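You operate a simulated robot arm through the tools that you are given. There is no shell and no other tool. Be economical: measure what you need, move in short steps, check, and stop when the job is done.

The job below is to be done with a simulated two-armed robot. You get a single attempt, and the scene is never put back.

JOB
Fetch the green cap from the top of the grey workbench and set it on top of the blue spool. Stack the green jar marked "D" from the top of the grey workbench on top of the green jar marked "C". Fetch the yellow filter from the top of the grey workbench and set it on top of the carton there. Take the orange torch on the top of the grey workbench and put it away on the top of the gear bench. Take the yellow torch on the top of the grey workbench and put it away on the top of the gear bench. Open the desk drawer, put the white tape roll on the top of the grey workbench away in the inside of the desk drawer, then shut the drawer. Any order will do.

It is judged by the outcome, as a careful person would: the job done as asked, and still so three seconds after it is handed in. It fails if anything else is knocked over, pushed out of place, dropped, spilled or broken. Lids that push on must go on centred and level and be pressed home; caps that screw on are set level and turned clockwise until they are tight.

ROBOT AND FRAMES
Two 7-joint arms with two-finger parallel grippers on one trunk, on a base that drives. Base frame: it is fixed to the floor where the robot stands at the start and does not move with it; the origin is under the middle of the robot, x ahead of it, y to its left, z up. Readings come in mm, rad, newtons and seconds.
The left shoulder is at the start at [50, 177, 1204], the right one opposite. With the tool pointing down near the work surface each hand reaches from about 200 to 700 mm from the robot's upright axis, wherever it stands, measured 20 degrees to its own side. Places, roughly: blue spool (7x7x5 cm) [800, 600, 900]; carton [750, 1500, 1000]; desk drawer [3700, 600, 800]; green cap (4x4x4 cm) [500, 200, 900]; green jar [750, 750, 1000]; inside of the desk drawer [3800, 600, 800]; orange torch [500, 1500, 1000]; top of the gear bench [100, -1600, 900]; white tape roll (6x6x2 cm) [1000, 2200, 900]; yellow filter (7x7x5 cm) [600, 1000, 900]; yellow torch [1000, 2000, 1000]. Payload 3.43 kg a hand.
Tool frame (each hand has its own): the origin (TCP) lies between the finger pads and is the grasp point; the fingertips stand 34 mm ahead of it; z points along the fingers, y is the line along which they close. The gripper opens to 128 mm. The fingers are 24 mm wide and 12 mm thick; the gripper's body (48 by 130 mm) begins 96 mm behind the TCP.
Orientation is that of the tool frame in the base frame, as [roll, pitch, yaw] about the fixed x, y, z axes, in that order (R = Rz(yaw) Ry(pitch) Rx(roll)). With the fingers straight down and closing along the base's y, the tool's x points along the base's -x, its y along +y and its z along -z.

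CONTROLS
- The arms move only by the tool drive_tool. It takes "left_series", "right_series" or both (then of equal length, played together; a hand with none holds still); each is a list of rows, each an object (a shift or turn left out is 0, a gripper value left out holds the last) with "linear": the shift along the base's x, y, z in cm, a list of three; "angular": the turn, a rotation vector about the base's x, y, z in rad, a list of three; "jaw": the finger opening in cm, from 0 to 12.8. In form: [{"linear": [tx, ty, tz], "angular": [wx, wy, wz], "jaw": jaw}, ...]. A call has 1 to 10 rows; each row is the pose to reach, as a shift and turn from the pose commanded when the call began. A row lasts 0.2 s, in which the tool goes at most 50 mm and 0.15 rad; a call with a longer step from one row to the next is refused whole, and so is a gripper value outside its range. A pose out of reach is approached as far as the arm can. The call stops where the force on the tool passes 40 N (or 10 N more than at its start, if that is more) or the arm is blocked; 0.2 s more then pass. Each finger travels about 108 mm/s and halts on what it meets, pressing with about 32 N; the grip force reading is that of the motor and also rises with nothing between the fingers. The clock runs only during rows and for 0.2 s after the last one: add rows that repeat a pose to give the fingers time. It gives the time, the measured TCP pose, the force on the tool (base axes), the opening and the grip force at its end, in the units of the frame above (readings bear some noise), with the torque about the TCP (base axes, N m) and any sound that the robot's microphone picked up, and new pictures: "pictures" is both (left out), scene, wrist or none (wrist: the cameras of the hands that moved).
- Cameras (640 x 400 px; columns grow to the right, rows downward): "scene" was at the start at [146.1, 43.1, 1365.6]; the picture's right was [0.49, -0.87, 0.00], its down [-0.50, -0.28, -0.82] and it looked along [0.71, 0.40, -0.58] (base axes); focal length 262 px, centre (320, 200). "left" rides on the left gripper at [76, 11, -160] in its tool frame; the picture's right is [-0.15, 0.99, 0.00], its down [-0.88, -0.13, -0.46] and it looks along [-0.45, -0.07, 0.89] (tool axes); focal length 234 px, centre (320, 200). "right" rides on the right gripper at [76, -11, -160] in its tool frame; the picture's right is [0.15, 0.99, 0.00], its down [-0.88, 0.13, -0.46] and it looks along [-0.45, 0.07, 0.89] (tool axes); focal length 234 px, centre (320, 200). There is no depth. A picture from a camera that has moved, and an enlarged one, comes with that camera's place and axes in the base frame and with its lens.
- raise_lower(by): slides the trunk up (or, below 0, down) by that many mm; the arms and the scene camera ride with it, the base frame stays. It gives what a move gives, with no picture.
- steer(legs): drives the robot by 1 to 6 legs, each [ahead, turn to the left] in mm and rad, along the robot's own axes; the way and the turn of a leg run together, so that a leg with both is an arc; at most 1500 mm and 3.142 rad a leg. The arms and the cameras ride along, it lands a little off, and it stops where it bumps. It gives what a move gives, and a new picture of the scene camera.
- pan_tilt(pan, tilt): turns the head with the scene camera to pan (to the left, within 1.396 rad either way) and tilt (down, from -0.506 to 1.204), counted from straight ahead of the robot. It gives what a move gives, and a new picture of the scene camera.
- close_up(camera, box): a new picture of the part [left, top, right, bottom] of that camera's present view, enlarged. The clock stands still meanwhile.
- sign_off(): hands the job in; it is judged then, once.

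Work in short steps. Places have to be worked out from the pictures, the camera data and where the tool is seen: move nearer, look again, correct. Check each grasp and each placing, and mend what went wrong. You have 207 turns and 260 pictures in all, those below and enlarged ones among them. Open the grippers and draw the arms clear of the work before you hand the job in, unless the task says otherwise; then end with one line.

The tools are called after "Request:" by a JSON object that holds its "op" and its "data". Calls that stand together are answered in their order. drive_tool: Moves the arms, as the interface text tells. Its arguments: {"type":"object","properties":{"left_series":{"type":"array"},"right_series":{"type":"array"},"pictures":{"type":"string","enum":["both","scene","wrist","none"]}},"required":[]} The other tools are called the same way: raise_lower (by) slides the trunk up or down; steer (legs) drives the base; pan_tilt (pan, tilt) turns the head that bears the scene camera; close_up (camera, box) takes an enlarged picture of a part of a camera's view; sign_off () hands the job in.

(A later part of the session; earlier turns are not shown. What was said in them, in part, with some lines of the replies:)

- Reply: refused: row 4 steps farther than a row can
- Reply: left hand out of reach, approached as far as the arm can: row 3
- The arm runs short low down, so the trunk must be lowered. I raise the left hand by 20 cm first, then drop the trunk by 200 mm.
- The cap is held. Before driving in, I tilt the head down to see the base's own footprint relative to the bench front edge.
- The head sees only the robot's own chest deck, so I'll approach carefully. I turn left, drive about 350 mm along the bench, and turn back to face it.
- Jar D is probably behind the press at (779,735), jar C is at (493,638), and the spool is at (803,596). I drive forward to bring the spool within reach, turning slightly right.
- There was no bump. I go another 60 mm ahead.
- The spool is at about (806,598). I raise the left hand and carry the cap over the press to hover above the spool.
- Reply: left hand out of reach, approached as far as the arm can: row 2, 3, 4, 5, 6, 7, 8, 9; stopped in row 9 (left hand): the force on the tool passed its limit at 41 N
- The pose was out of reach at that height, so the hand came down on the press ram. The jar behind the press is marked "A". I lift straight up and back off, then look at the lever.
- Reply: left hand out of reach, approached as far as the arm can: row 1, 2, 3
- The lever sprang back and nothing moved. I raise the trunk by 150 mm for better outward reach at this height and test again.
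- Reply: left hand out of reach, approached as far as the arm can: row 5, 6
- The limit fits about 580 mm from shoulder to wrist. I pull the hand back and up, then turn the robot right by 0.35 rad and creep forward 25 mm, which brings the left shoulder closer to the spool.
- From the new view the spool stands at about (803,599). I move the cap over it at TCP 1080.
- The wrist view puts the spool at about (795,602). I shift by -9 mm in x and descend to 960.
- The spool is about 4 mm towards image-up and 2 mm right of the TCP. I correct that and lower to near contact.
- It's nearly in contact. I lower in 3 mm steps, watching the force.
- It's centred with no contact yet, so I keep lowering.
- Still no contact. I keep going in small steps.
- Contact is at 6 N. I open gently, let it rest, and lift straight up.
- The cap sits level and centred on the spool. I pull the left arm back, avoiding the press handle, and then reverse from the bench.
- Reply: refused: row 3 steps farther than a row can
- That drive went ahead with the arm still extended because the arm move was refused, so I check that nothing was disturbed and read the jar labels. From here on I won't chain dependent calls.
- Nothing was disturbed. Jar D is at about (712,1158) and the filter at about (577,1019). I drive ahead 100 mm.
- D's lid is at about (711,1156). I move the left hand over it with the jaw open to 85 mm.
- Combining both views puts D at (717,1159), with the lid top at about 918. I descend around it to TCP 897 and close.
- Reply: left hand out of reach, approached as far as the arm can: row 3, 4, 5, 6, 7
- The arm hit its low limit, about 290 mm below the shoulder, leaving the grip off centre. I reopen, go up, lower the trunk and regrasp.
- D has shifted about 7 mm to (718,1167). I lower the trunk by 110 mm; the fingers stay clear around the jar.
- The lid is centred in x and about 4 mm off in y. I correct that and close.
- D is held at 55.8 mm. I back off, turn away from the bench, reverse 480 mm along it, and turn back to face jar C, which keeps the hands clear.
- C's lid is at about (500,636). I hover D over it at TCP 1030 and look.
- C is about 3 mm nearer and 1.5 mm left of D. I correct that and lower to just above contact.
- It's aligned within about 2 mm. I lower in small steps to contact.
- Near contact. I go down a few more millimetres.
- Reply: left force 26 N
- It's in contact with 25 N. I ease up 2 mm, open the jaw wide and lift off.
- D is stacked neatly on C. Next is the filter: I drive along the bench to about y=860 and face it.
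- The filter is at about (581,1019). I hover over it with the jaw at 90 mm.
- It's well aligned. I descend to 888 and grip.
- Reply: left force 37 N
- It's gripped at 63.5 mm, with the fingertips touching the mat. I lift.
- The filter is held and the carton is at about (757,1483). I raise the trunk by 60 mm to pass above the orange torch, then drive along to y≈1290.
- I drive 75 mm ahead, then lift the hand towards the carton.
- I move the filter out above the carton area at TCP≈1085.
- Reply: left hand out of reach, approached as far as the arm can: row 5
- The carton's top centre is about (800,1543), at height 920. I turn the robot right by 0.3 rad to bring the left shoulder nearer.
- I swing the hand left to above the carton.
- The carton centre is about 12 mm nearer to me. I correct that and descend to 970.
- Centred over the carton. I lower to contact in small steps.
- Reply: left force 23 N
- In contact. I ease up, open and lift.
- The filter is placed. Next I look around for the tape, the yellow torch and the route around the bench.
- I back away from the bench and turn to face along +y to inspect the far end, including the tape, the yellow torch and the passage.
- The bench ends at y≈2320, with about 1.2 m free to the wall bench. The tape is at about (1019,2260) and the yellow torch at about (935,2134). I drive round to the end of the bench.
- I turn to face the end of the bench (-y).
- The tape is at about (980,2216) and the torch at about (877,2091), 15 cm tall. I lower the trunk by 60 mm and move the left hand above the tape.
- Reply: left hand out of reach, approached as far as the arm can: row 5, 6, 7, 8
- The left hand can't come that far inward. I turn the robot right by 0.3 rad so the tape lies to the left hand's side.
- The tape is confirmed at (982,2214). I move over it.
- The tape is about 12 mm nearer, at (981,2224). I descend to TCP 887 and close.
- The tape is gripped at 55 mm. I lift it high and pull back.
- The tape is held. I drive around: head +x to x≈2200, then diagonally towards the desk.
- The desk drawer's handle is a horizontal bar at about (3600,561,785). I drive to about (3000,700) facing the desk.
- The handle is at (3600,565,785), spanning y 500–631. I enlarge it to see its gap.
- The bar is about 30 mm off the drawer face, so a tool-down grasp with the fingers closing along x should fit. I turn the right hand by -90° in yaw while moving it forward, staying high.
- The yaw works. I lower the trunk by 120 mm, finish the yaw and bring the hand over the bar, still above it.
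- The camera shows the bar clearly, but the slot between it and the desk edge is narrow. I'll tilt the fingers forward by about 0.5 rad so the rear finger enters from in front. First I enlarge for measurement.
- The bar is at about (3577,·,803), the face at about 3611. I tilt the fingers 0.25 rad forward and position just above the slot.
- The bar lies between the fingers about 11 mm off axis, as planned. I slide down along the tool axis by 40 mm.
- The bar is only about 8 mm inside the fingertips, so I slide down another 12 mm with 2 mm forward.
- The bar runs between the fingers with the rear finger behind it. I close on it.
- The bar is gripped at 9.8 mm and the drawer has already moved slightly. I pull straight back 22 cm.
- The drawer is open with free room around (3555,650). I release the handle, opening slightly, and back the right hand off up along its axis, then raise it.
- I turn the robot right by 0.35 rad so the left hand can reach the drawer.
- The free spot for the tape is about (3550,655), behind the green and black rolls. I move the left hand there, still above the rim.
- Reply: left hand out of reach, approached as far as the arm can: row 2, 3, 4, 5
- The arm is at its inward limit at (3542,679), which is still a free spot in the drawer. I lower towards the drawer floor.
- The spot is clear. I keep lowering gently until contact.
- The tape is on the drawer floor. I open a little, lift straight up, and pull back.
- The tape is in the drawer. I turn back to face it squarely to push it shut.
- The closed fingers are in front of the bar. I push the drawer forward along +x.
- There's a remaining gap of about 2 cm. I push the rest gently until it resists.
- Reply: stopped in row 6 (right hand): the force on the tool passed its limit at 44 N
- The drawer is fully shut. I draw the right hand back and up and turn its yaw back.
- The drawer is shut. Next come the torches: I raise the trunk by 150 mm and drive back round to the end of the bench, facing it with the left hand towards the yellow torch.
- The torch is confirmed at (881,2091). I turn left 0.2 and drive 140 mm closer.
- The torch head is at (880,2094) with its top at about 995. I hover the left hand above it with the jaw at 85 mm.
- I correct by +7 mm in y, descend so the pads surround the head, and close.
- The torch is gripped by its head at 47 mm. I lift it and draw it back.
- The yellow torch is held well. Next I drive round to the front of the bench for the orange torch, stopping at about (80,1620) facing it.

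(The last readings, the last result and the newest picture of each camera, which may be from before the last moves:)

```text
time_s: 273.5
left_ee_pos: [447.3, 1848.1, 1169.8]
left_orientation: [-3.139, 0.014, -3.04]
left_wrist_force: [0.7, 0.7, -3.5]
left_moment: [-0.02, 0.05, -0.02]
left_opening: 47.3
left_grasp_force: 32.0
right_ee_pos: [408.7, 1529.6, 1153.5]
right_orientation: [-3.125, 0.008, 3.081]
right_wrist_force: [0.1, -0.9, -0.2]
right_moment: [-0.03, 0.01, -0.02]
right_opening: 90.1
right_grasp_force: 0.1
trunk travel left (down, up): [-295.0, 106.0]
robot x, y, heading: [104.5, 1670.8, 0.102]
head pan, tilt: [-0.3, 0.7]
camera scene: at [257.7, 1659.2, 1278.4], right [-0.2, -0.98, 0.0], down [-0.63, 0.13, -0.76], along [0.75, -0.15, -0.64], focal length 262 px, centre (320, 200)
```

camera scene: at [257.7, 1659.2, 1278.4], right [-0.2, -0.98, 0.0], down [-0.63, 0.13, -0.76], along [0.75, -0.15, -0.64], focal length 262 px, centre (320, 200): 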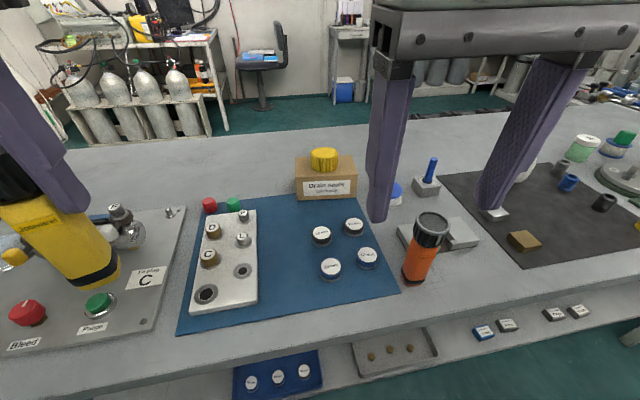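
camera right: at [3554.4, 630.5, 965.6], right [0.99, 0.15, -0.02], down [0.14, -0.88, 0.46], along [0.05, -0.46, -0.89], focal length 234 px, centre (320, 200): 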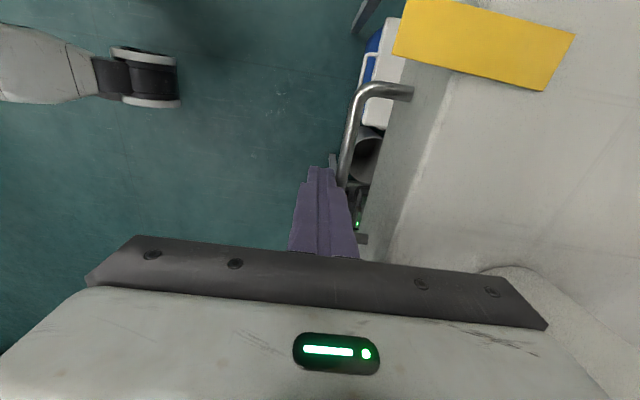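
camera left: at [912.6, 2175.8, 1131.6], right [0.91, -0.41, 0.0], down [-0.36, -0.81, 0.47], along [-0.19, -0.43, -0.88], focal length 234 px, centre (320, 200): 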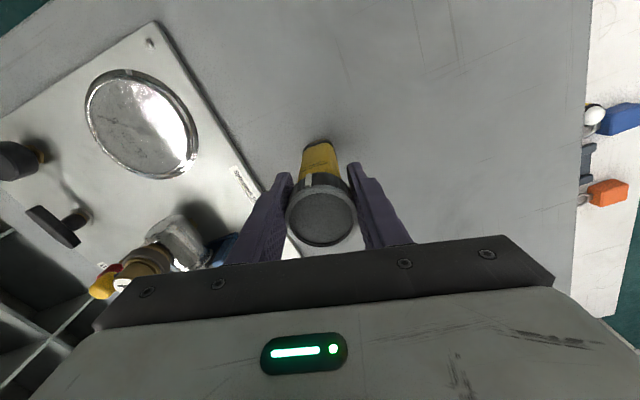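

The orange torch is at (511,1430) with its top at about 990. I turn right 0.25 rad to suit the right hand.

Request:
{"op": "steer", "data": {"legs": [[0, -0.27]]}}

Request:
{"op": "drive_tool", "data": {"right_series": [{"linear": [4, -0.5, 0], "jaw": 8.5}, {"linear": [8, -1, -2]}, {"linear": [11.5, -1.6, -5]}, {"linear": [14, -2.2, -8]}], "pictures": "both"}}

```text
time_s: 274.8
left_ee_pos: [482.1, 1748.9, 1168.1]
left_orientation: [-3.137, 0.013, 2.975]
left_wrist_force: [-0.2, -0.8, -3.9]
left_moment: [0.03, -0.02, -0.03]
left_opening: 47.1
left_grasp_force: 31.8
right_ee_pos: [359.4, 1452.9, 1152.6]
right_orientation: [-3.123, 0.007, 2.814]
right_wrist_force: [1.2, 0.2, -0.1]
right_moment: [0.01, 0.0, -0.01]
right_opening: 90.5
right_grasp_force: 0.0
trunk travel left (down, up): [-295.0, 106.0]
robot x, y, heading: [105.9, 1666.3, -0.166]
head pan, tilt: [-0.3, 0.7]
camera scene: at [249.6, 1618.4, 1278.4], right [-0.45, -0.89, 0.0], down [-0.58, 0.29, -0.76], along [0.68, -0.34, -0.64], focal length 262 px, centre (320, 200)
```

scene: 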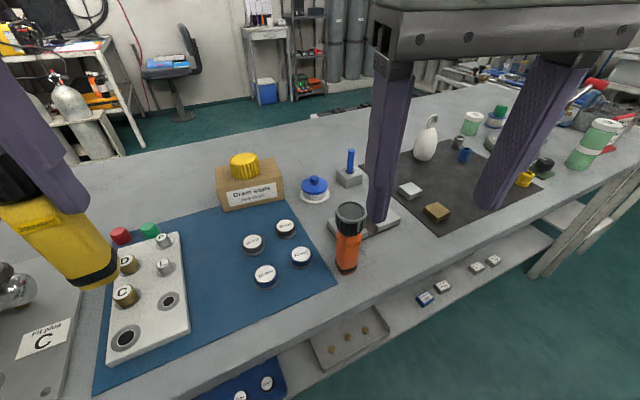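

```text
time_s: 275.8
left_ee_pos: [482.6, 1751.3, 1169.0]
left_orientation: [-3.139, 0.012, 2.975]
left_wrist_force: [0.1, -0.5, -3.9]
left_moment: [-0.02, 0.02, 0.02]
left_opening: 47.1
left_grasp_force: 31.7
right_ee_pos: [499.6, 1431.8, 1075.5]
right_orientation: [-3.124, 0.008, 2.814]
right_wrist_force: [0.1, -0.2, 0.1]
right_moment: [0.02, 0.0, 0.02]
right_opening: 84.8
right_grasp_force: 0.1
trunk travel left (down, up): [-295.0, 106.0]
robot x, y, heading: [104.0, 1668.0, -0.168]
head pan, tilt: [-0.3, 0.7]
camera scene: at [250.1, 1618.6, 1278.3], right [-0.45, -0.89, 0.0], down [-0.58, 0.29, -0.76], along [0.68, -0.34, -0.64], focal length 262 px, centre (320, 200)
camera right: at [422.7, 1449.3, 1235.9], right [0.18, 0.98, -0.02], down [0.88, -0.15, 0.46], along [0.45, -0.1, -0.89], focal length 234 px, centre (320, 200)
```

scene: 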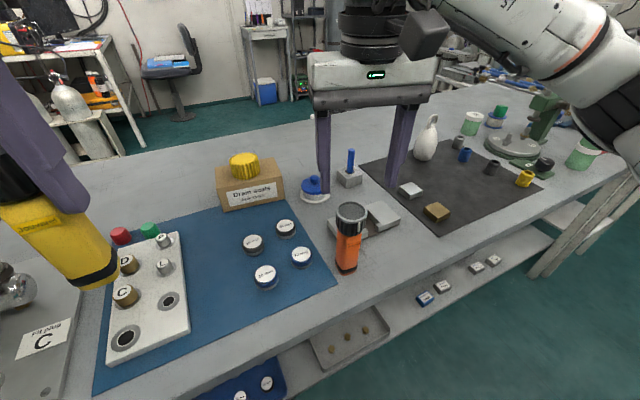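
right: 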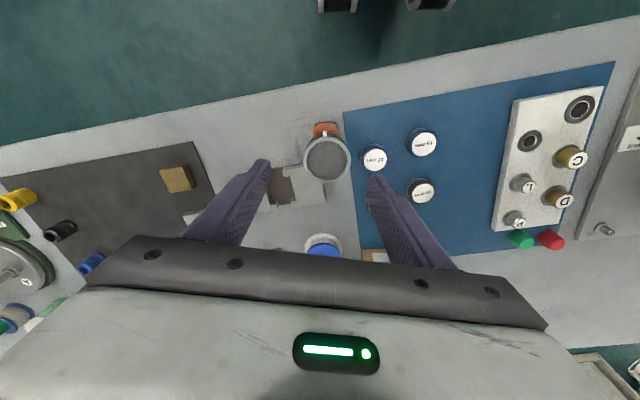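

The head is about 8 mm to the +y side, at (501,1440). I correct that, descend and close.

Request:
{"op": "drive_tool", "data": {"right_series": [{"linear": [0.1, 0.7, -3.5], "jaw": 7.8}, {"linear": [0.1, 0.7, -7]}, {"linear": [0.1, 0.7, -10.2]}, {"linear": [0.1, 0.7, -10.2], "jaw": 5}, {"linear": [0.1, 0.7, -10.2], "jaw": 3.5}, {"linear": [0.1, 0.7, -10.2], "jaw": 3.5}], "pictures": "wrist"}}

Request:
{"op": "close_up", "data": {"camera": "scene", "box": [270, 120, 440, 290]}}

```text
time_s: 277.2
left_ee_pos: [481.8, 1750.1, 1169.6]
left_orientation: [-3.137, 0.012, 2.975]
left_wrist_force: [1.0, 0.3, -3.0]
left_moment: [-0.02, 0.07, -0.03]
left_opening: 47.0
left_grasp_force: 32.8
right_ee_pos: [501.7, 1439.4, 969.2]
right_orientation: [-3.126, 0.007, 2.811]
right_wrist_force: [0.5, -0.5, 0.1]
right_moment: [-0.07, -0.14, -0.01]
right_opening: 47.0
right_grasp_force: 32.2
trunk travel left (down, up): [-295.0, 106.0]
robot x, y, heading: [106.1, 1668.9, -0.16]
head pan, tilt: [-0.3, 0.7]
camera right: at [424.7, 1456.8, 1129.0], right [0.18, 0.98, -0.02], down [0.88, -0.15, 0.46], along [0.45, -0.1, -0.89], focal length 234 px, centre (320, 200)
```

right: 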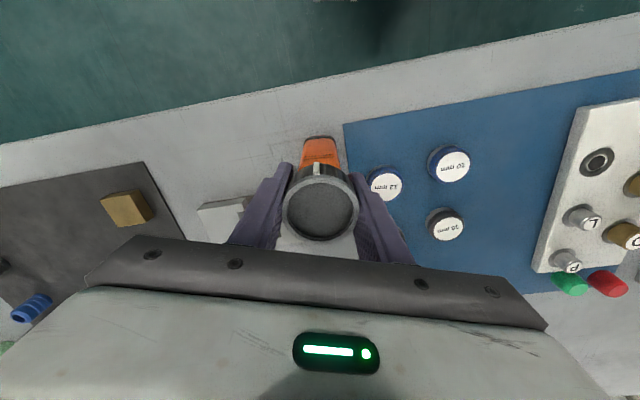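

```text
2.35 times, centred on (355, 205) of scene
camera zoom: at [249.7, 1618.8, 1278.3], right [-0.45, -0.89, 0.0], down [-0.58, 0.29, -0.76], along [0.68, -0.34, -0.64], focal length 616 px, centre (238, 188)
```

zoom: 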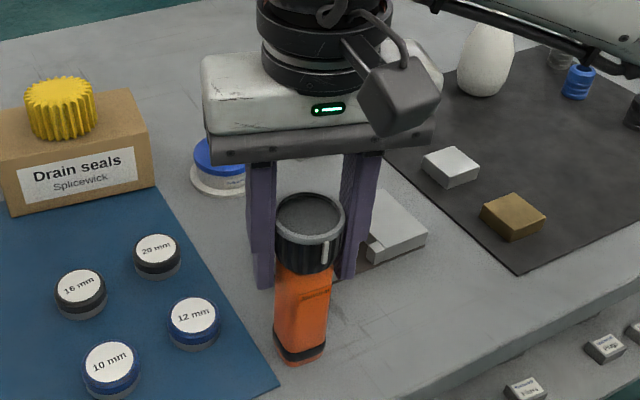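

The orange torch is gripped at 47 mm. I lift it and pull it back.

Request:
{"op": "drive_tool", "data": {"right_series": [{"linear": [0, 0, 1], "jaw": 3.5}, {"linear": [0, 0, 5]}, {"linear": [0, 0, 9.5]}, {"linear": [-1, 0, 14]}, {"linear": [-4, 0.5, 17]}, {"linear": [-8, 1, 19]}, {"linear": [-12, 1, 20]}, {"linear": [-14, 1, 20]}], "left_series": [{"linear": [0, 0, 0]}, {"linear": [-2, 0, 0]}, {"linear": [-4, 0, 0]}, {"linear": [-6, 0, 0]}, {"linear": [-8, 1, 0]}, {"linear": [-10, 2, 0]}, {"linear": [-12, 3, 0]}, {"linear": [-14, 4, 0]}], "pictures": "scene"}}

```text
time_s: 279.0
left_ee_pos: [342.5, 1791.7, 1170.5]
left_orientation: [-3.14, 0.014, 2.976]
left_wrist_force: [0.2, 0.1, -3.5]
left_moment: [0.0, 0.03, 0.0]
left_opening: 47.0
left_grasp_force: 32.1
right_ee_pos: [358.0, 1449.6, 1170.5]
right_orientation: [-3.124, 0.005, 2.811]
right_wrist_force: [0.3, 0.8, -3.1]
right_moment: [-0.03, -0.01, -0.01]
right_opening: 47.3
right_grasp_force: 31.8
trunk travel left (down, up): [-295.0, 106.0]
robot x, y, heading: [104.3, 1674.9, -0.164]
head pan, tilt: [-0.3, 0.7]
camera scene: at [249.3, 1619.0, 1278.4], right [-0.45, -0.89, 0.0], down [-0.58, 0.29, -0.77], along [0.68, -0.34, -0.64], focal length 262 px, centre (320, 200)
```

scene: 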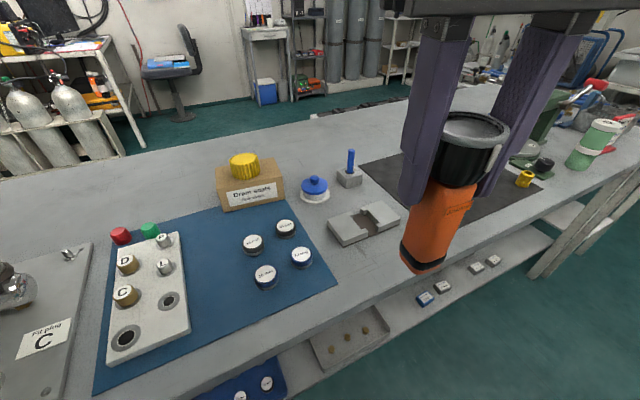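

Both torches are held. I back off the bench, turn to face -y, drive down the aisle and look at the gear bench.

Request:
{"op": "steer", "data": {"legs": [[-70, 0], [0, -1.407], [1450, 0]]}}

Request:
{"op": "pan_tilt", "data": {"pan": 0.0, "tilt": 0.3}}

```text
time_s: 290.3
left_ee_pos: [239.2, 12.1, 1169.9]
left_orientation: [-3.14, 0.012, 1.6]
left_wrist_force: [-0.1, 0.6, -3.7]
left_moment: [0.03, 0.02, 0.01]
left_opening: 47.3
left_grasp_force: 31.7
right_ee_pos: [-91.6, -69.0, 1170.6]
right_orientation: [-3.124, 0.007, 1.438]
right_wrist_force: [0.5, 0.4, -3.2]
right_moment: [-0.02, -0.02, 0.0]
right_opening: 47.5
right_grasp_force: 31.5
trunk travel left (down, up): [-295.0, 106.0]
robot x, y, heading: [73.5, 220.9, -1.544]
head pan, tilt: [-0.3, 0.7]
camera scene: at [52.2, 70.4, 1278.3], right [-0.96, 0.27, 0.0], down [0.17, 0.62, -0.76], along [-0.2, -0.74, -0.64], focal length 262 px, centre (320, 200)
```

scene: 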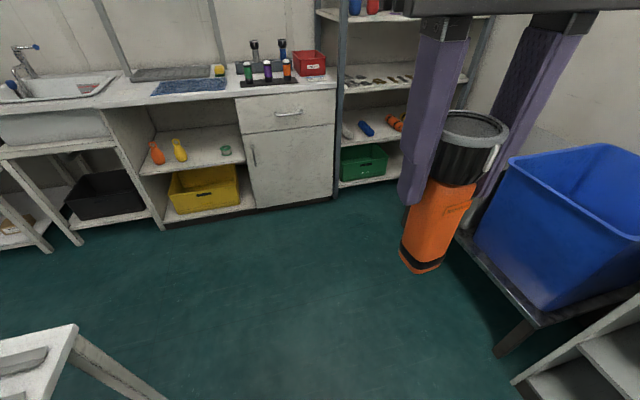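

```text
time_s: 291.1
left_ee_pos: [239.9, 12.6, 1171.1]
left_orientation: [-3.139, 0.012, 1.601]
left_wrist_force: [0.2, -0.1, -3.0]
left_moment: [0.06, -0.01, 0.02]
left_opening: 47.3
left_grasp_force: 32.1
right_ee_pos: [-91.2, -68.4, 1170.3]
right_orientation: [-3.125, 0.006, 1.438]
right_wrist_force: [-0.4, -0.4, -2.7]
right_moment: [0.01, -0.04, -0.01]
right_opening: 47.3
right_grasp_force: 32.1
trunk travel left (down, up): [-295.0, 106.0]
robot x, y, heading: [74.9, 219.8, -1.543]
head pan, tilt: [0.0, 0.3]
camera scene: at [77.7, 59.0, 1314.4], right [-1.0, -0.03, 0.0], down [-0.01, 0.3, -0.95], along [0.03, -0.95, -0.3], focal length 262 px, centre (320, 200)
```

scene: 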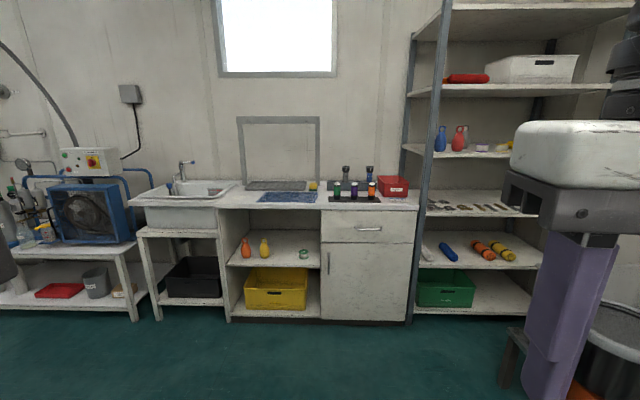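

The gear bench lies ahead with its front edge at about y=-1385. I drive 1130 mm closer.

Request:
{"op": "steer", "data": {"legs": [[0, -0.028], [1130, 0]]}}

Request:
{"op": "pan_tilt", "data": {"pan": 0.0, "tilt": 0.65}}

```text
time_s: 297.2
left_ee_pos: [235.9, -1120.2, 1169.5]
left_orientation: [-3.138, 0.01, 1.575]
left_wrist_force: [0.7, 0.0, -3.3]
left_moment: [0.04, 0.0, 0.0]
left_opening: 47.2
left_grasp_force: 32.0
right_ee_pos: [-95.6, -1192.2, 1170.1]
right_orientation: [-3.123, 0.007, 1.413]
right_wrist_force: [-0.8, -0.1, -2.4]
right_moment: [0.02, 0.01, 0.03]
right_opening: 46.9
right_grasp_force: 32.2
trunk travel left (down, up): [-295.0, 106.0]
robot x, y, heading: [76.5, -907.2, -1.566]
head pan, tilt: [0.0, 0.3]
camera scene: at [76.6, -1069.5, 1314.4], right [-1.0, 0.0, 0.0], down [0.0, 0.3, -0.96], along [0.0, -0.96, -0.3], focal length 262 px, centre (320, 200)
```

scene: 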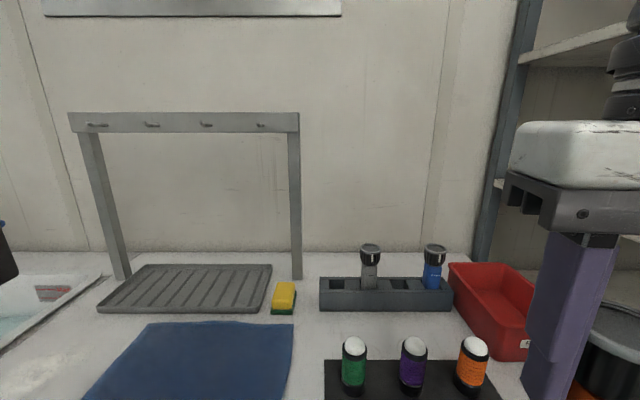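

```text
time_s: 298.1
left_ee_pos: [236.8, -1120.4, 1170.1]
left_orientation: [-3.139, 0.013, 1.576]
left_wrist_force: [0.2, -1.0, -4.2]
left_moment: [0.01, -0.03, 0.04]
left_opening: 47.2
left_grasp_force: 32.4
right_ee_pos: [-96.8, -1192.8, 1171.1]
right_orientation: [-3.124, 0.007, 1.413]
right_wrist_force: [0.0, 0.5, -4.0]
right_moment: [0.01, -0.01, -0.01]
right_opening: 47.1
right_grasp_force: 32.5
trunk travel left (down, up): [-295.0, 106.0]
robot x, y, heading: [76.5, -905.9, -1.568]
head pan, tilt: [0.0, 0.649]
camera scene: at [76.6, -1062.7, 1282.8], right [-1.0, 0.0, 0.0], down [0.0, 0.6, -0.8], along [0.0, -0.8, -0.6], focal length 262 px, centre (320, 200)
```

scene: 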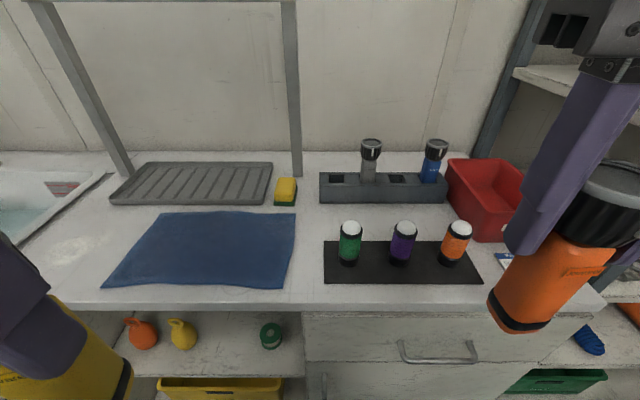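

There is a free strip of bench top between the torch holder and the small tray, about y -1507 to -1640 and x -240 to 120. I drive 110 mm closer and re-measure.

Request:
{"op": "steer", "data": {"legs": [[110, 0]]}}

Request:
{"op": "close_up", "data": {"camera": "scene", "box": [240, 150, 520, 340]}}

```text
time_s: 299.3
left_ee_pos: [237.2, -1228.2, 1170.7]
left_orientation: [-3.139, 0.013, 1.572]
left_wrist_force: [-0.3, -0.1, -3.6]
left_moment: [0.07, -0.01, 0.01]
left_opening: 47.3
left_grasp_force: 32.3
right_ee_pos: [-95.8, -1300.2, 1170.1]
right_orientation: [-3.125, 0.007, 1.408]
right_wrist_force: [0.1, 0.0, -4.2]
right_moment: [0.02, 0.02, 0.01]
right_opening: 47.2
right_grasp_force: 32.6
trunk travel left (down, up): [-295.0, 106.0]
robot x, y, heading: [76.6, -1015.2, -1.575]
head pan, tilt: [0.0, 0.649]
camera scene: at [76.2, -1170.6, 1282.5], right [-1.0, 0.0, 0.0], down [0.0, 0.61, -0.8], along [0.0, -0.8, -0.61], focal length 262 px, centre (320, 200)
```

scene: 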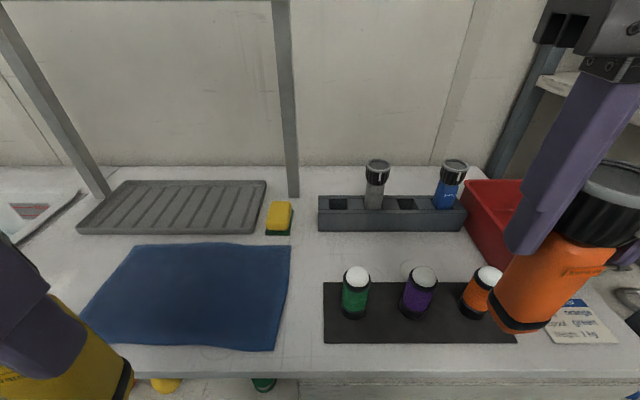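

```text
2.11 times, centred on (380, 245) of scene
camera zoom: at [76.2, -1170.6, 1282.5], right [-1.0, 0.0, 0.0], down [0.0, 0.61, -0.8], along [0.0, -0.8, -0.61], focal length 551 px, centre (194, 105)
```

zoom: 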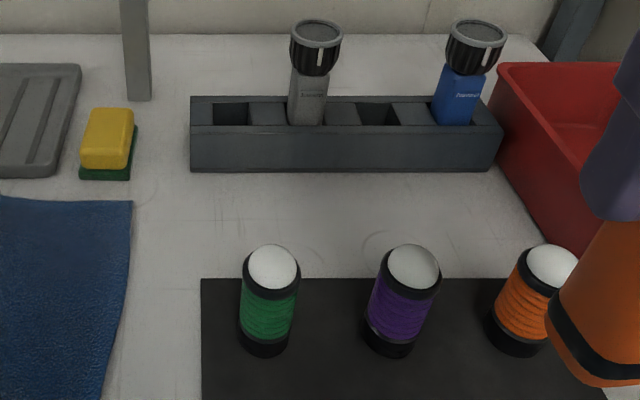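

The top is at about z=880 and the free strip is y -1452 to -1581. I bring the orange torch over (-90,-1516).

Request:
{"op": "drive_tool", "data": {"right_series": [{"linear": [0, -4, 0]}, {"linear": [0.2, -8.5, 0]}, {"linear": [0.4, -13, 0]}, {"linear": [0.5, -17.5, -2]}, {"linear": [0.6, -21.4, -4]}, {"linear": [0.6, -21.6, -8]}, {"linear": [0.6, -21.6, -11]}], "pictures": "both"}}

```text
time_s: 300.9
left_ee_pos: [235.5, -1228.2, 1170.2]
left_orientation: [3.141, 0.011, 1.572]
left_wrist_force: [0.1, -1.0, -4.3]
left_moment: [0.05, 0.02, 0.01]
left_opening: 47.3
left_grasp_force: 32.0
right_ee_pos: [-91.5, -1514.3, 1059.6]
right_orientation: [-3.125, 0.007, 1.409]
right_wrist_force: [0.1, -1.1, -3.7]
right_moment: [-0.02, 0.02, 0.0]
right_opening: 47.3
right_grasp_force: 31.5
trunk travel left (down, up): [-295.0, 106.0]
robot x, y, heading: [79.3, -1013.9, -1.571]
head pan, tilt: [0.0, 0.649]
camera scene: at [76.1, -1170.0, 1282.7], right [-1.0, 0.0, 0.0], down [0.0, 0.61, -0.8], along [0.0, -0.8, -0.61], focal length 262 px, centre (320, 200)
camera right: at [-88.4, -1437.1, 1219.3], right [1.0, -0.02, -0.02], down [-0.01, -0.89, 0.46], along [-0.02, -0.46, -0.89], focal length 234 px, centre (320, 200)
```

scene: 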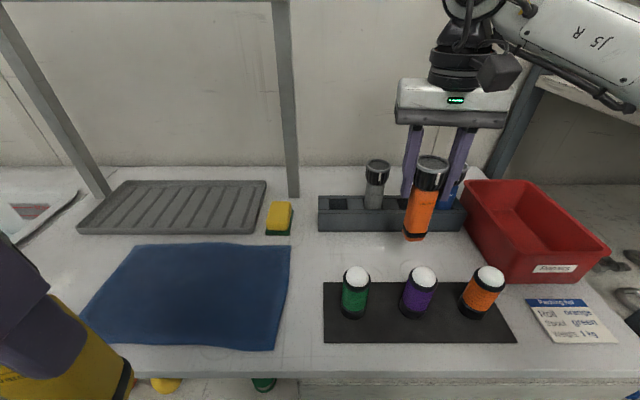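
right: 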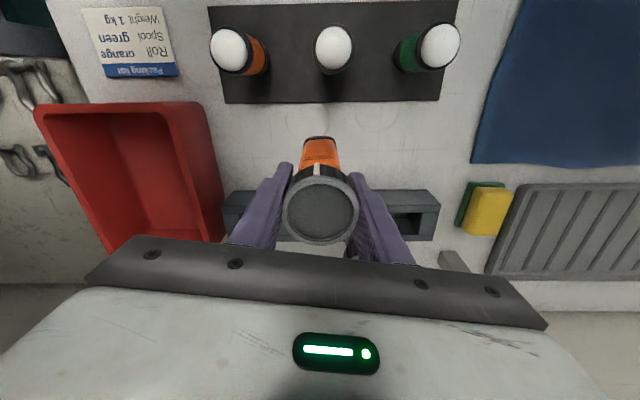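

The landing spot lies between the tray and the holder. I descend to 1015, then gently.

Request:
{"op": "drive_tool", "data": {"right_series": [{"linear": [0, -0.2, -2]}, {"linear": [0, -0.2, -4]}, {"linear": [0, -0.2, -4.8]}], "pictures": "none"}}

Request:
{"op": "close_up", "data": {"camera": "scene", "box": [300, 120, 520, 300]}}

```text
time_s: 301.7
left_ee_pos: [236.5, -1228.8, 1170.8]
left_orientation: [-3.14, 0.012, 1.57]
left_wrist_force: [0.5, -0.5, -4.1]
left_moment: [0.0, 0.03, 0.0]
left_opening: 47.3
left_grasp_force: 31.9
right_ee_pos: [-90.7, -1518.0, 1012.1]
right_orientation: [-3.125, 0.006, 1.408]
right_wrist_force: [0.7, 0.3, -4.2]
right_moment: [0.02, -0.01, 0.02]
right_opening: 47.4
right_grasp_force: 32.1
trunk travel left (down, up): [-295.0, 106.0]
robot x, y, heading: [78.0, -1012.5, -1.571]
head pan, tilt: [0.0, 0.649]
```

```text
2.22 times, centred on (410, 210) of scene
camera zoom: at [76.1, -1169.9, 1282.7], right [-1.0, 0.0, 0.0], down [0.0, 0.6, -0.8], along [0.0, -0.8, -0.6], focal length 582 px, centre (120, 178)
```

zoom: 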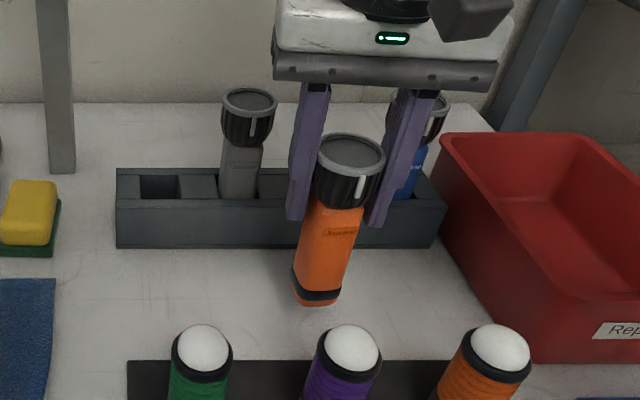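

I lower slowly to contact.

Request:
{"op": "drive_tool", "data": {"right_series": [{"linear": [0, 0, -0.4]}, {"linear": [0, 0, -0.8]}, {"linear": [0, 0, -1.1]}], "pictures": "none"}}

```text
time_s: 302.5
left_ee_pos: [236.1, -1227.9, 1169.5]
left_orientation: [-3.139, 0.012, 1.572]
left_wrist_force: [0.1, 0.3, -2.6]
left_moment: [0.03, 0.01, 0.0]
left_opening: 47.5
left_grasp_force: 31.9
right_ee_pos: [-91.7, -1515.8, 1000.6]
right_orientation: [-3.124, 0.008, 1.409]
right_wrist_force: [-0.4, 0.0, -4.0]
right_moment: [-0.01, -0.01, 0.02]
right_opening: 47.2
right_grasp_force: 31.6
trunk travel left (down, up): [-295.0, 106.0]
robot x, y, heading: [77.6, -1011.8, -1.565]
head pan, tilt: [0.0, 0.649]
```

Request:
{"op": "drive_tool", "data": {"right_series": [{"linear": [0, 0, -0.4]}, {"linear": [0, 0, -0.8]}, {"linear": [0, 0, -1.1]}], "pictures": "none"}}

Request:
{"op": "close_up", "data": {"camera": "scene", "box": [300, 120, 520, 300]}}

```text
time_s: 303.3
left_ee_pos: [236.4, -1227.3, 1170.1]
left_orientation: [-3.139, 0.013, 1.572]
left_wrist_force: [0.8, -0.8, -3.8]
left_moment: [0.02, 0.02, 0.04]
left_opening: 47.4
left_grasp_force: 32.2
right_ee_pos: [-90.8, -1516.8, 990.4]
right_orientation: [-3.125, 0.006, 1.408]
right_wrist_force: [0.6, 0.1, -3.1]
right_moment: [0.0, -0.01, -0.01]
right_opening: 47.3
right_grasp_force: 32.1
trunk travel left (down, up): [-295.0, 106.0]
robot x, y, heading: [76.2, -1017.5, -1.57]
head pan, tilt: [0.0, 0.649]
```

```text
2.22 times, centred on (410, 210) of scene
camera zoom: at [76.2, -1169.9, 1282.7], right [-1.0, 0.0, 0.0], down [0.0, 0.6, -0.8], along [0.0, -0.8, -0.6], focal length 582 px, centre (120, 178)
```

zoom: 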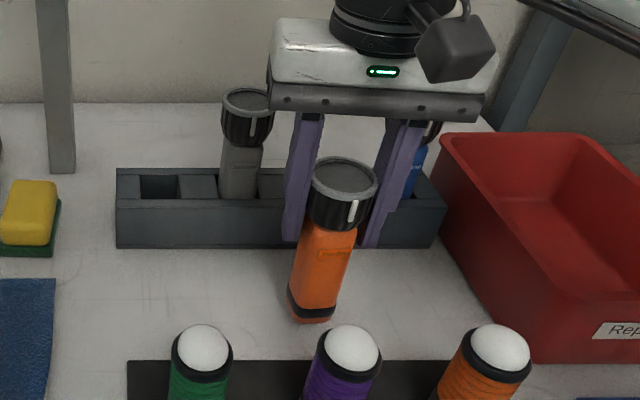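

No contact yet, so the top is nearer 850. I shift back 15 mm and keep lowering gently.

Request:
{"op": "drive_tool", "data": {"right_series": [{"linear": [0, -0.8, -0.4]}, {"linear": [0, -1.5, -0.8]}, {"linear": [0, -1.5, -1.2]}, {"linear": [0, -1.5, -1.5]}], "pictures": "none"}}

```text
time_s: 304.3
left_ee_pos: [236.6, -1227.3, 1171.2]
left_orientation: [-3.14, 0.014, 1.572]
left_wrist_force: [0.2, 0.5, -3.4]
left_moment: [0.04, -0.01, 0.03]
left_opening: 47.4
left_grasp_force: 32.2
right_ee_pos: [-90.8, -1532.8, 978.4]
right_orientation: [-3.126, 0.013, 1.408]
right_wrist_force: [-2.7, -0.5, 13.7]
right_moment: [0.19, 0.02, -0.01]
right_opening: 47.3
right_grasp_force: 31.7
trunk travel left (down, up): [-295.0, 106.0]
robot x, y, heading: [77.4, -1009.9, -1.575]
head pan, tilt: [0.0, 0.649]
```

Contact. I ease up slightly, open, and rise straight up.

Request:
{"op": "drive_tool", "data": {"right_series": [{"linear": [0, 0, 0.25]}, {"linear": [0, 0, 0.25], "jaw": 5.6}, {"linear": [0, 0, 0.25], "jaw": 7.2}, {"linear": [0, 0, 0.25], "jaw": 7.5}, {"linear": [0, 0, 3]}, {"linear": [0, 0, 7.5]}, {"linear": [0, 0, 12]}, {"linear": [0, 3, 15]}, {"linear": [0, 7, 17]}], "pictures": "scene"}}

```text
time_s: 306.3
left_ee_pos: [236.8, -1227.5, 1171.0]
left_orientation: [-3.139, 0.015, 1.57]
left_wrist_force: [-0.7, 0.0, -3.5]
left_moment: [0.02, -0.02, -0.02]
left_opening: 47.6
left_grasp_force: 32.5
right_ee_pos: [-90.3, -1461.3, 1146.3]
right_orientation: [-3.124, 0.01, 1.409]
right_wrist_force: [-0.7, 0.6, -0.1]
right_moment: [-0.05, 0.0, 0.01]
right_opening: 75.2
right_grasp_force: 0.1
trunk travel left (down, up): [-295.0, 106.0]
robot x, y, heading: [77.8, -1013.6, -1.573]
head pan, tilt: [0.0, 0.649]
camera scene: at [76.3, -1168.9, 1282.8], right [-1.0, 0.0, 0.0], down [0.0, 0.6, -0.8], along [0.0, -0.8, -0.6], focal length 262 px, centre (320, 200)
```

scene: 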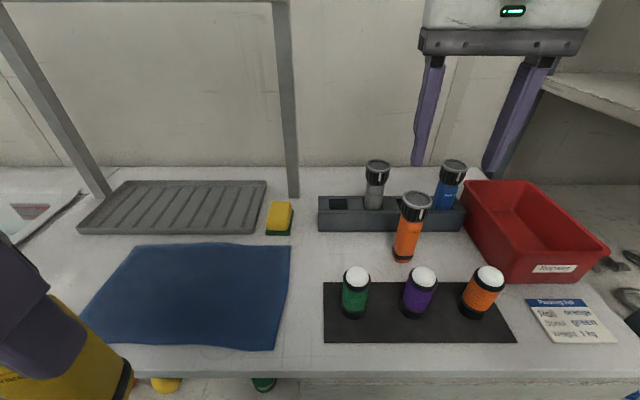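

The orange torch stands freely on the bench. I pull the right hand back and then turn right 0.33 rad for the left hand to place the yellow one.

Request:
{"op": "drive_tool", "data": {"right_series": [{"linear": [0, 4.5, 1]}, {"linear": [0, 9, 2]}, {"linear": [0, 13.5, 2]}, {"linear": [0, 16, 2]}], "pictures": "none"}}

Request:
{"op": "steer", "data": {"legs": [[0, -0.33]]}}

Request:
{"op": "pan_tilt", "data": {"pan": 0.35, "tilt": 0.65}}

```text
time_s: 307.3
left_ee_pos: [235.5, -1227.6, 1168.8]
left_orientation: [-3.139, 0.012, 1.571]
left_wrist_force: [-0.1, -0.4, -2.5]
left_moment: [0.04, 0.01, 0.0]
left_opening: 47.4
left_grasp_force: 31.8
right_ee_pos: [-90.3, -1300.0, 1166.2]
right_orientation: [-3.122, 0.006, 1.408]
right_wrist_force: [0.2, 0.0, -0.8]
right_moment: [0.01, 0.05, 0.01]
right_opening: 74.9
right_grasp_force: 0.0
trunk travel left (down, up): [-295.0, 106.0]
robot x, y, heading: [79.3, -1012.0, -1.572]
head pan, tilt: [0.0, 0.649]
```

```text
time_s: 308.7
left_ee_pos: [155.7, -1267.4, 1169.3]
left_orientation: [-3.141, 0.013, 1.227]
left_wrist_force: [-0.7, -0.5, -2.1]
left_moment: [0.0, -0.03, 0.0]
left_opening: 47.2
left_grasp_force: 32.2
right_ee_pos: [-177.1, -1226.7, 1165.1]
right_orientation: [-3.123, 0.007, 1.068]
right_wrist_force: [0.0, 0.1, 0.0]
right_moment: [0.0, -0.02, -0.03]
right_opening: 75.1
right_grasp_force: 0.2
trunk travel left (down, up): [-295.0, 106.0]
robot x, y, heading: [73.9, -1012.0, -1.914]
head pan, tilt: [0.0, 0.649]
camera scene: at [23.3, -1160.4, 1282.7], right [-0.94, 0.34, 0.0], down [0.2, 0.57, -0.8], along [-0.27, -0.75, -0.6], focal length 262 px, centre (320, 200)
```

scene: 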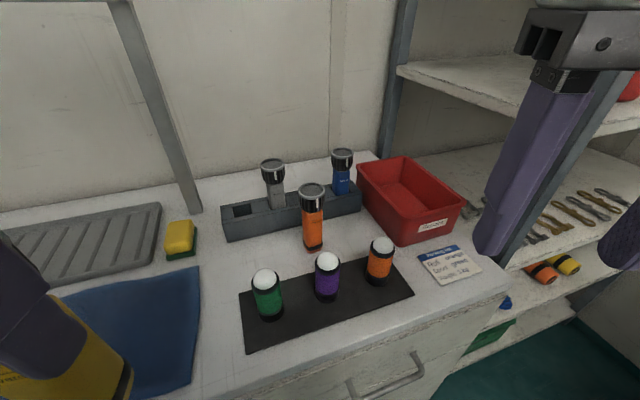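

```text
time_s: 309.6
left_ee_pos: [155.5, -1269.2, 1169.5]
left_orientation: [-3.139, 0.013, 1.229]
left_wrist_force: [-0.3, 0.1, -2.2]
left_moment: [0.01, 0.03, -0.01]
left_opening: 47.3
left_grasp_force: 32.1
right_ee_pos: [-176.8, -1227.8, 1164.7]
right_orientation: [-3.125, 0.006, 1.068]
right_wrist_force: [-0.9, 0.3, 0.1]
right_moment: [0.04, 0.0, 0.01]
right_opening: 75.2
right_grasp_force: 0.0
trunk travel left (down, up): [-295.0, 106.0]
robot x, y, heading: [77.1, -1014.1, -1.91]
head pan, tilt: [0.351, 0.649]
camera scene: at [53.4, -1165.5, 1282.7], right [-1.0, -0.01, 0.0], down [0.0, 0.6, -0.8], along [0.01, -0.8, -0.6], focal length 262 px, centre (320, 200)
```

scene: 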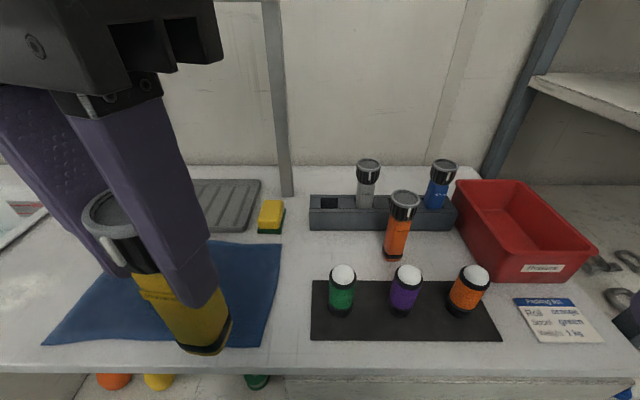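

The free spot for the yellow torch is about (70,-1535). I bring it over.

Request:
{"op": "drive_tool", "data": {"left_series": [{"linear": [-1.4, -4.4, 0]}, {"linear": [-2.8, -8.8, 0]}, {"linear": [-4.2, -13.2, 0]}, {"linear": [-5.6, -17.6, 0]}, {"linear": [-7, -22, -1]}, {"linear": [-8.4, -26.4, -2]}, {"linear": [-8.5, -26.6, -6.5]}, {"linear": [-8.5, -26.6, -11]}, {"linear": [-8.5, -26.6, -15]}], "pictures": "both"}}

```text
time_s: 311.6
left_ee_pos: [71.1, -1533.3, 1017.9]
left_orientation: [-3.137, 0.013, 1.228]
left_wrist_force: [0.3, -0.5, -3.0]
left_moment: [0.02, -0.01, 0.0]
left_opening: 47.4
left_grasp_force: 32.0
left hand out of reach, approached as far as the arm can: row 5, 6, 7
right_ee_pos: [-177.8, -1227.2, 1165.5]
right_orientation: [-3.123, 0.006, 1.068]
right_wrist_force: [-0.9, 0.1, 0.1]
right_moment: [-0.02, 0.04, 0.0]
right_opening: 75.0
right_grasp_force: 0.1
trunk travel left (down, up): [-295.0, 106.0]
robot x, y, heading: [75.2, -1011.2, -1.914]
head pan, tilt: [0.351, 0.649]
camera scene: at [53.6, -1165.1, 1282.8], right [-1.0, -0.01, 0.0], down [-0.01, 0.6, -0.8], along [0.01, -0.8, -0.6], focal length 262 px, centre (320, 200)
camera left: at [107.8, -1464.4, 1177.0], right [0.88, -0.47, 0.0], down [-0.41, -0.78, 0.47], along [-0.22, -0.41, -0.88], focal length 234 px, centre (320, 200)
```

scene: 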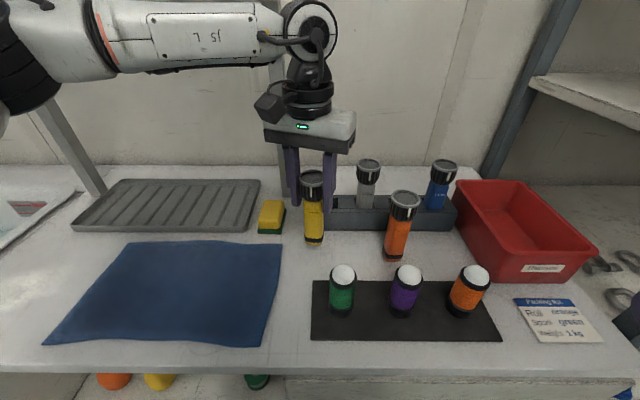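
left: 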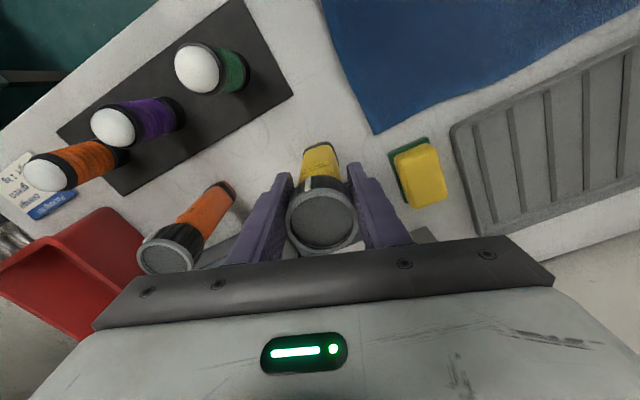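

The spot is clear. I lower towards contact, expected around TCP 980.

Request:
{"op": "drive_tool", "data": {"left_series": [{"linear": [0, 0, -1.5]}, {"linear": [0, 0, -2.6]}, {"linear": [0, 0, -3.0]}, {"linear": [0, 0, -3.3]}], "pictures": "none"}}

```text
time_s: 312.6
left_ee_pos: [70.8, -1534.7, 986.1]
left_orientation: [-3.14, 0.014, 1.229]
left_wrist_force: [-0.6, 0.5, -3.4]
left_moment: [0.03, -0.02, 0.0]
left_opening: 47.1
left_grasp_force: 32.1
right_ee_pos: [-177.7, -1227.9, 1165.3]
right_orientation: [-3.126, 0.009, 1.066]
right_wrist_force: [0.2, -0.3, -0.5]
right_moment: [-0.01, -0.02, 0.01]
right_opening: 74.9
right_grasp_force: 0.0
trunk travel left (down, up): [-295.0, 106.0]
robot x, y, heading: [79.6, -1013.8, -1.91]
head pan, tilt: [0.351, 0.649]
```

Request:
{"op": "drive_tool", "data": {"left_series": [{"linear": [0, 0, -0.2]}, {"linear": [0, 0, -0.4]}, {"linear": [0, 0, -0.6]}, {"linear": [0, 0, -0.6]}], "pictures": "none"}}

```text
time_s: 313.6
left_ee_pos: [71.3, -1534.4, 982.5]
left_orientation: [-3.139, 0.017, 1.228]
left_wrist_force: [4.3, 0.3, 11.6]
left_moment: [0.12, -0.65, -0.02]
left_opening: 47.2
left_grasp_force: 32.0
right_ee_pos: [-177.4, -1227.3, 1165.7]
right_orientation: [-3.123, 0.01, 1.066]
right_wrist_force: [-1.1, 0.0, 0.1]
right_moment: [0.0, 0.03, 0.01]
right_opening: 75.0
right_grasp_force: 0.1
trunk travel left (down, up): [-295.0, 106.0]
robot x, y, heading: [75.8, -1013.5, -1.913]
head pan, tilt: [0.351, 0.649]
```

Contact. I ease up, open, and rise straight up.

Request:
{"op": "drive_tool", "data": {"left_series": [{"linear": [0, 0, 0.2]}, {"linear": [0, 0, 0.2], "jaw": 5.6}, {"linear": [0, 0, 0.2], "jaw": 7.2}, {"linear": [0, 0, 0.2], "jaw": 7.5}, {"linear": [0, 0, 3]}, {"linear": [0, 0, 7.5]}, {"linear": [0.3, 1, 12]}, {"linear": [1.5, 4.5, 14]}, {"linear": [3, 9, 15]}, {"linear": [4.5, 13.5, 16]}], "pictures": "scene"}}

```text
time_s: 315.8
left_ee_pos: [117.8, -1399.7, 1140.9]
left_orientation: [-3.136, 0.014, 1.23]
left_wrist_force: [0.4, -0.7, 1.0]
left_moment: [-0.01, 0.01, -0.03]
left_opening: 75.2
left_grasp_force: 0.1
left hand out of reach, approached as far as the arm can: row 7
right_ee_pos: [-177.3, -1227.1, 1165.8]
right_orientation: [-3.125, 0.009, 1.067]
right_wrist_force: [0.2, 1.3, 0.1]
right_moment: [0.0, -0.04, -0.03]
right_opening: 74.8
right_grasp_force: 0.1
trunk travel left (down, up): [-295.0, 106.0]
robot x, y, heading: [74.5, -1014.1, -1.914]
head pan, tilt: [0.351, 0.649]
camera scene: at [53.7, -1164.6, 1282.9], right [-1.0, -0.01, 0.0], down [-0.01, 0.6, -0.8], along [0.01, -0.8, -0.6], focal length 262 px, centre (320, 200)
```

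scene: 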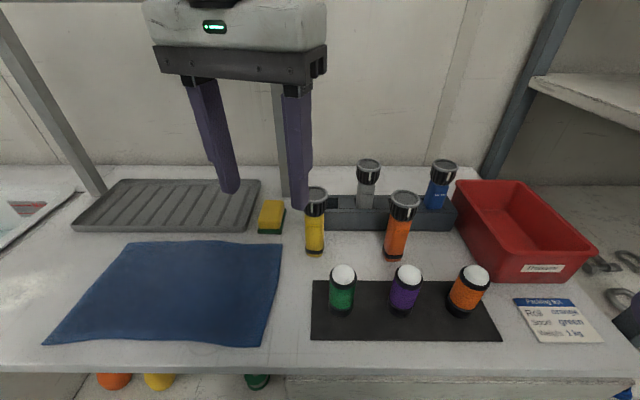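

Both torches stand on the gear bench. I draw the left arm back and reverse away, then check the workbench once more.

Request:
{"op": "drive_tool", "data": {"left_series": [{"linear": [1, 4, 0]}, {"linear": [2, 8, 0]}, {"linear": [3, 12, 0]}], "pictures": "none"}}

Request:
{"op": "steer", "data": {"legs": [[0, 0.343], [-900, 0], [0, 1.9]]}}

Request:
{"op": "pan_tilt", "data": {"pan": 0.5, "tilt": 0.35}}

```text
time_s: 316.6
left_ee_pos: [146.3, -1278.2, 1141.6]
left_orientation: [-3.138, 0.014, 1.229]
left_wrist_force: [-0.7, -0.2, -0.2]
left_moment: [0.0, -0.01, 0.04]
left_opening: 74.9
left_grasp_force: 0.1
right_ee_pos: [-177.1, -1225.3, 1165.9]
right_orientation: [-3.124, 0.011, 1.067]
right_wrist_force: [0.3, 0.1, 1.0]
right_moment: [0.01, -0.02, -0.01]
right_opening: 75.1
right_grasp_force: 0.0
trunk travel left (down, up): [-295.0, 106.0]
robot x, y, heading: [80.7, -1011.5, -1.918]
head pan, tilt: [0.351, 0.649]
```

```text
time_s: 326.9
left_ee_pos: [237.3, 84.9, 1141.2]
left_orientation: [-3.139, 0.014, -2.787]
left_wrist_force: [0.3, 0.0, -0.5]
left_moment: [0.0, -0.01, 0.02]
left_opening: 74.6
left_grasp_force: 0.0
right_ee_pos: [403.4, -195.4, 1165.2]
right_orientation: [-3.123, 0.007, -2.947]
right_wrist_force: [0.3, -0.2, 0.7]
right_moment: [0.0, -0.03, 0.01]
right_opening: 74.8
right_grasp_force: 0.0
trunk travel left (down, up): [-295.0, 106.0]
robot x, y, heading: [75.0, -136.1, 0.353]
head pan, tilt: [0.351, 0.649]
camera scene: at [206.9, -57.8, 1282.7], right [0.65, -0.76, 0.0], down [-0.46, -0.39, -0.8], along [0.61, 0.52, -0.6], focal length 262 px, centre (320, 200)
```

scene: 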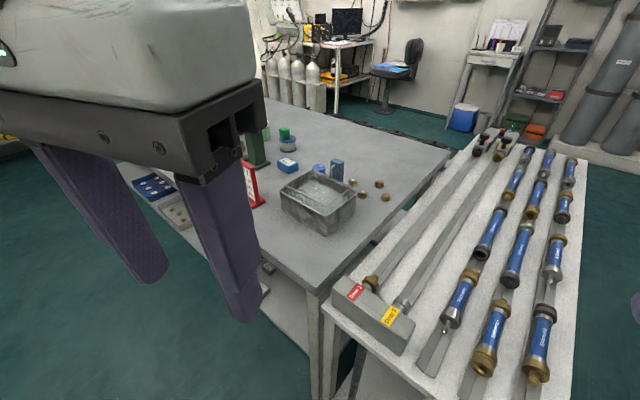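

```text
time_s: 327.7
left_ee_pos: [237.8, 85.3, 1141.7]
left_orientation: [-3.139, 0.012, -2.787]
left_wrist_force: [0.3, 0.4, 0.9]
left_moment: [0.02, 0.0, 0.0]
left_opening: 75.1
left_grasp_force: 0.0
right_ee_pos: [403.6, -194.1, 1165.2]
right_orientation: [-3.124, 0.007, -2.949]
right_wrist_force: [-0.5, -1.0, -0.4]
right_moment: [0.02, 0.02, 0.01]
right_opening: 75.1
right_grasp_force: 0.1
trunk travel left (down, up): [-295.0, 106.0]
robot x, y, heading: [73.5, -141.3, 0.354]
head pan, tilt: [0.499, 0.351]
camera scene: at [202.1, -44.0, 1309.7], right [0.75, -0.66, 0.0], down [-0.23, -0.26, -0.94], along [0.62, 0.71, -0.34], focal length 262 px, centre (320, 200)
```

scene: 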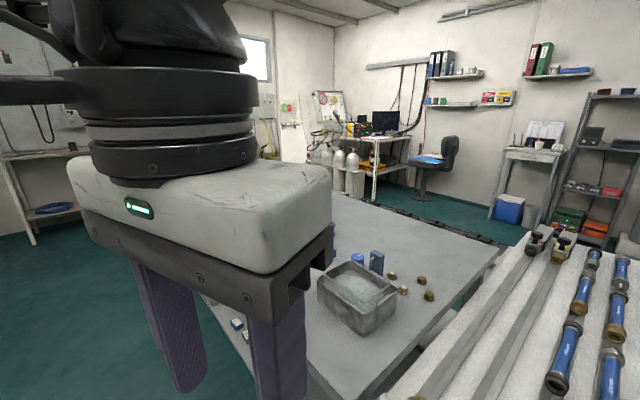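

The cap is still on the spool. One more view checks the jar stack and the filter.

Request:
{"op": "steer", "data": {"legs": [[0, 0.8]]}}

Request:
{"op": "pan_tilt", "data": {"pan": -0.25, "tilt": 0.4}}

Request:
{"op": "close_up", "data": {"camera": "scene", "box": [200, 100, 440, 280]}}

```text
time_s: 330.2
left_ee_pos: [26.5, 134.0, 1142.7]
left_orientation: [-3.139, 0.013, -1.988]
left_wrist_force: [-0.8, 0.6, -0.2]
left_moment: [0.0, -0.03, 0.01]
left_opening: 75.0
left_grasp_force: 0.0
right_ee_pos: [344.7, 58.1, 1165.2]
right_orientation: [-3.123, 0.007, -2.15]
right_wrist_force: [-0.1, 0.4, 0.1]
right_moment: [0.01, -0.02, 0.0]
right_opening: 75.2
right_grasp_force: 0.1
trunk travel left (down, up): [-295.0, 106.0]
robot x, y, heading: [74.9, -136.7, 1.153]
head pan, tilt: [0.499, 0.351]
camera scene: at [95.8, 18.4, 1309.8], right [1.0, 0.08, 0.0], down [0.03, -0.34, -0.94], along [-0.08, 0.94, -0.34], focal length 262 px, centre (320, 200)
```

scene: 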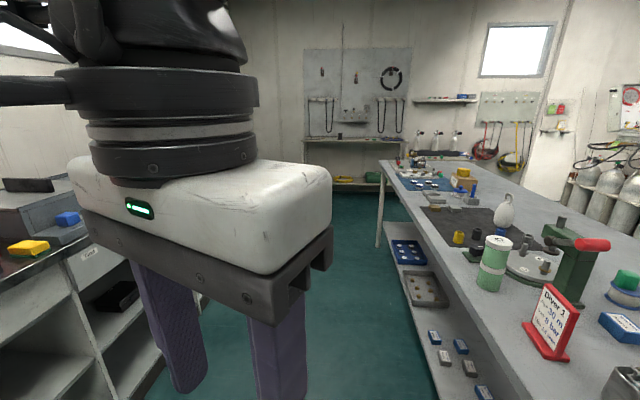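

```text
time_s: 331.3
left_ee_pos: [26.1, 132.8, 1141.9]
left_orientation: [-3.139, 0.011, -1.988]
left_wrist_force: [-0.2, -0.6, -0.5]
left_moment: [-0.02, 0.01, 0.01]
left_opening: 74.9
left_grasp_force: 0.0
right_ee_pos: [345.3, 57.2, 1165.9]
right_orientation: [-3.124, 0.007, -2.151]
right_wrist_force: [1.0, 0.4, -0.1]
right_moment: [0.02, 0.0, 0.02]
right_opening: 74.8
right_grasp_force: 0.1
trunk travel left (down, up): [-295.0, 106.0]
robot x, y, heading: [76.0, -139.8, 1.15]
head pan, tilt: [-0.25, 0.4]
camera scene: at [160.9, -1.7, 1305.3], right [0.79, -0.62, 0.0], down [-0.24, -0.31, -0.92], along [0.57, 0.72, -0.39], focal length 262 px, centre (320, 200)
```

scene: 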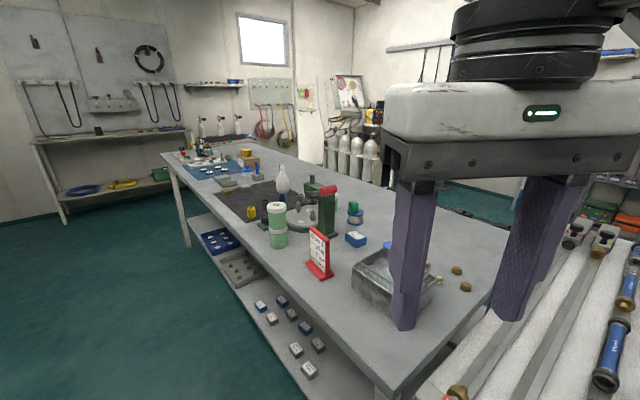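

```text
2.22 times, centred on (320, 190) of scene
camera zoom: at [160.9, -1.7, 1305.3], right [0.79, -0.62, 0.0], down [-0.24, -0.31, -0.92], along [0.57, 0.72, -0.39], focal length 582 px, centre (320, 222)
```

zoom: 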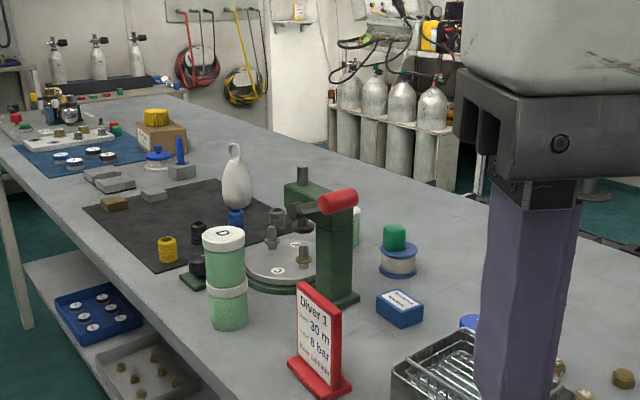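

Everything is in place: the cap is on the spool, D is on C, the filter is on the carton, the torches stand on the gear bench, and the tape is in the shut drawer. The grippers are open and the arms are clear, so I hand in.

Request:
{"op": "sign_off", "data": {}}

```text
The job is handed in.
```

The job is handed in, and my last pictures show all six items placed as asked: cap on spool, jar D on jar C, filter on carton, both torches upright on the gear bench, and the tape roll in the shut drawer.
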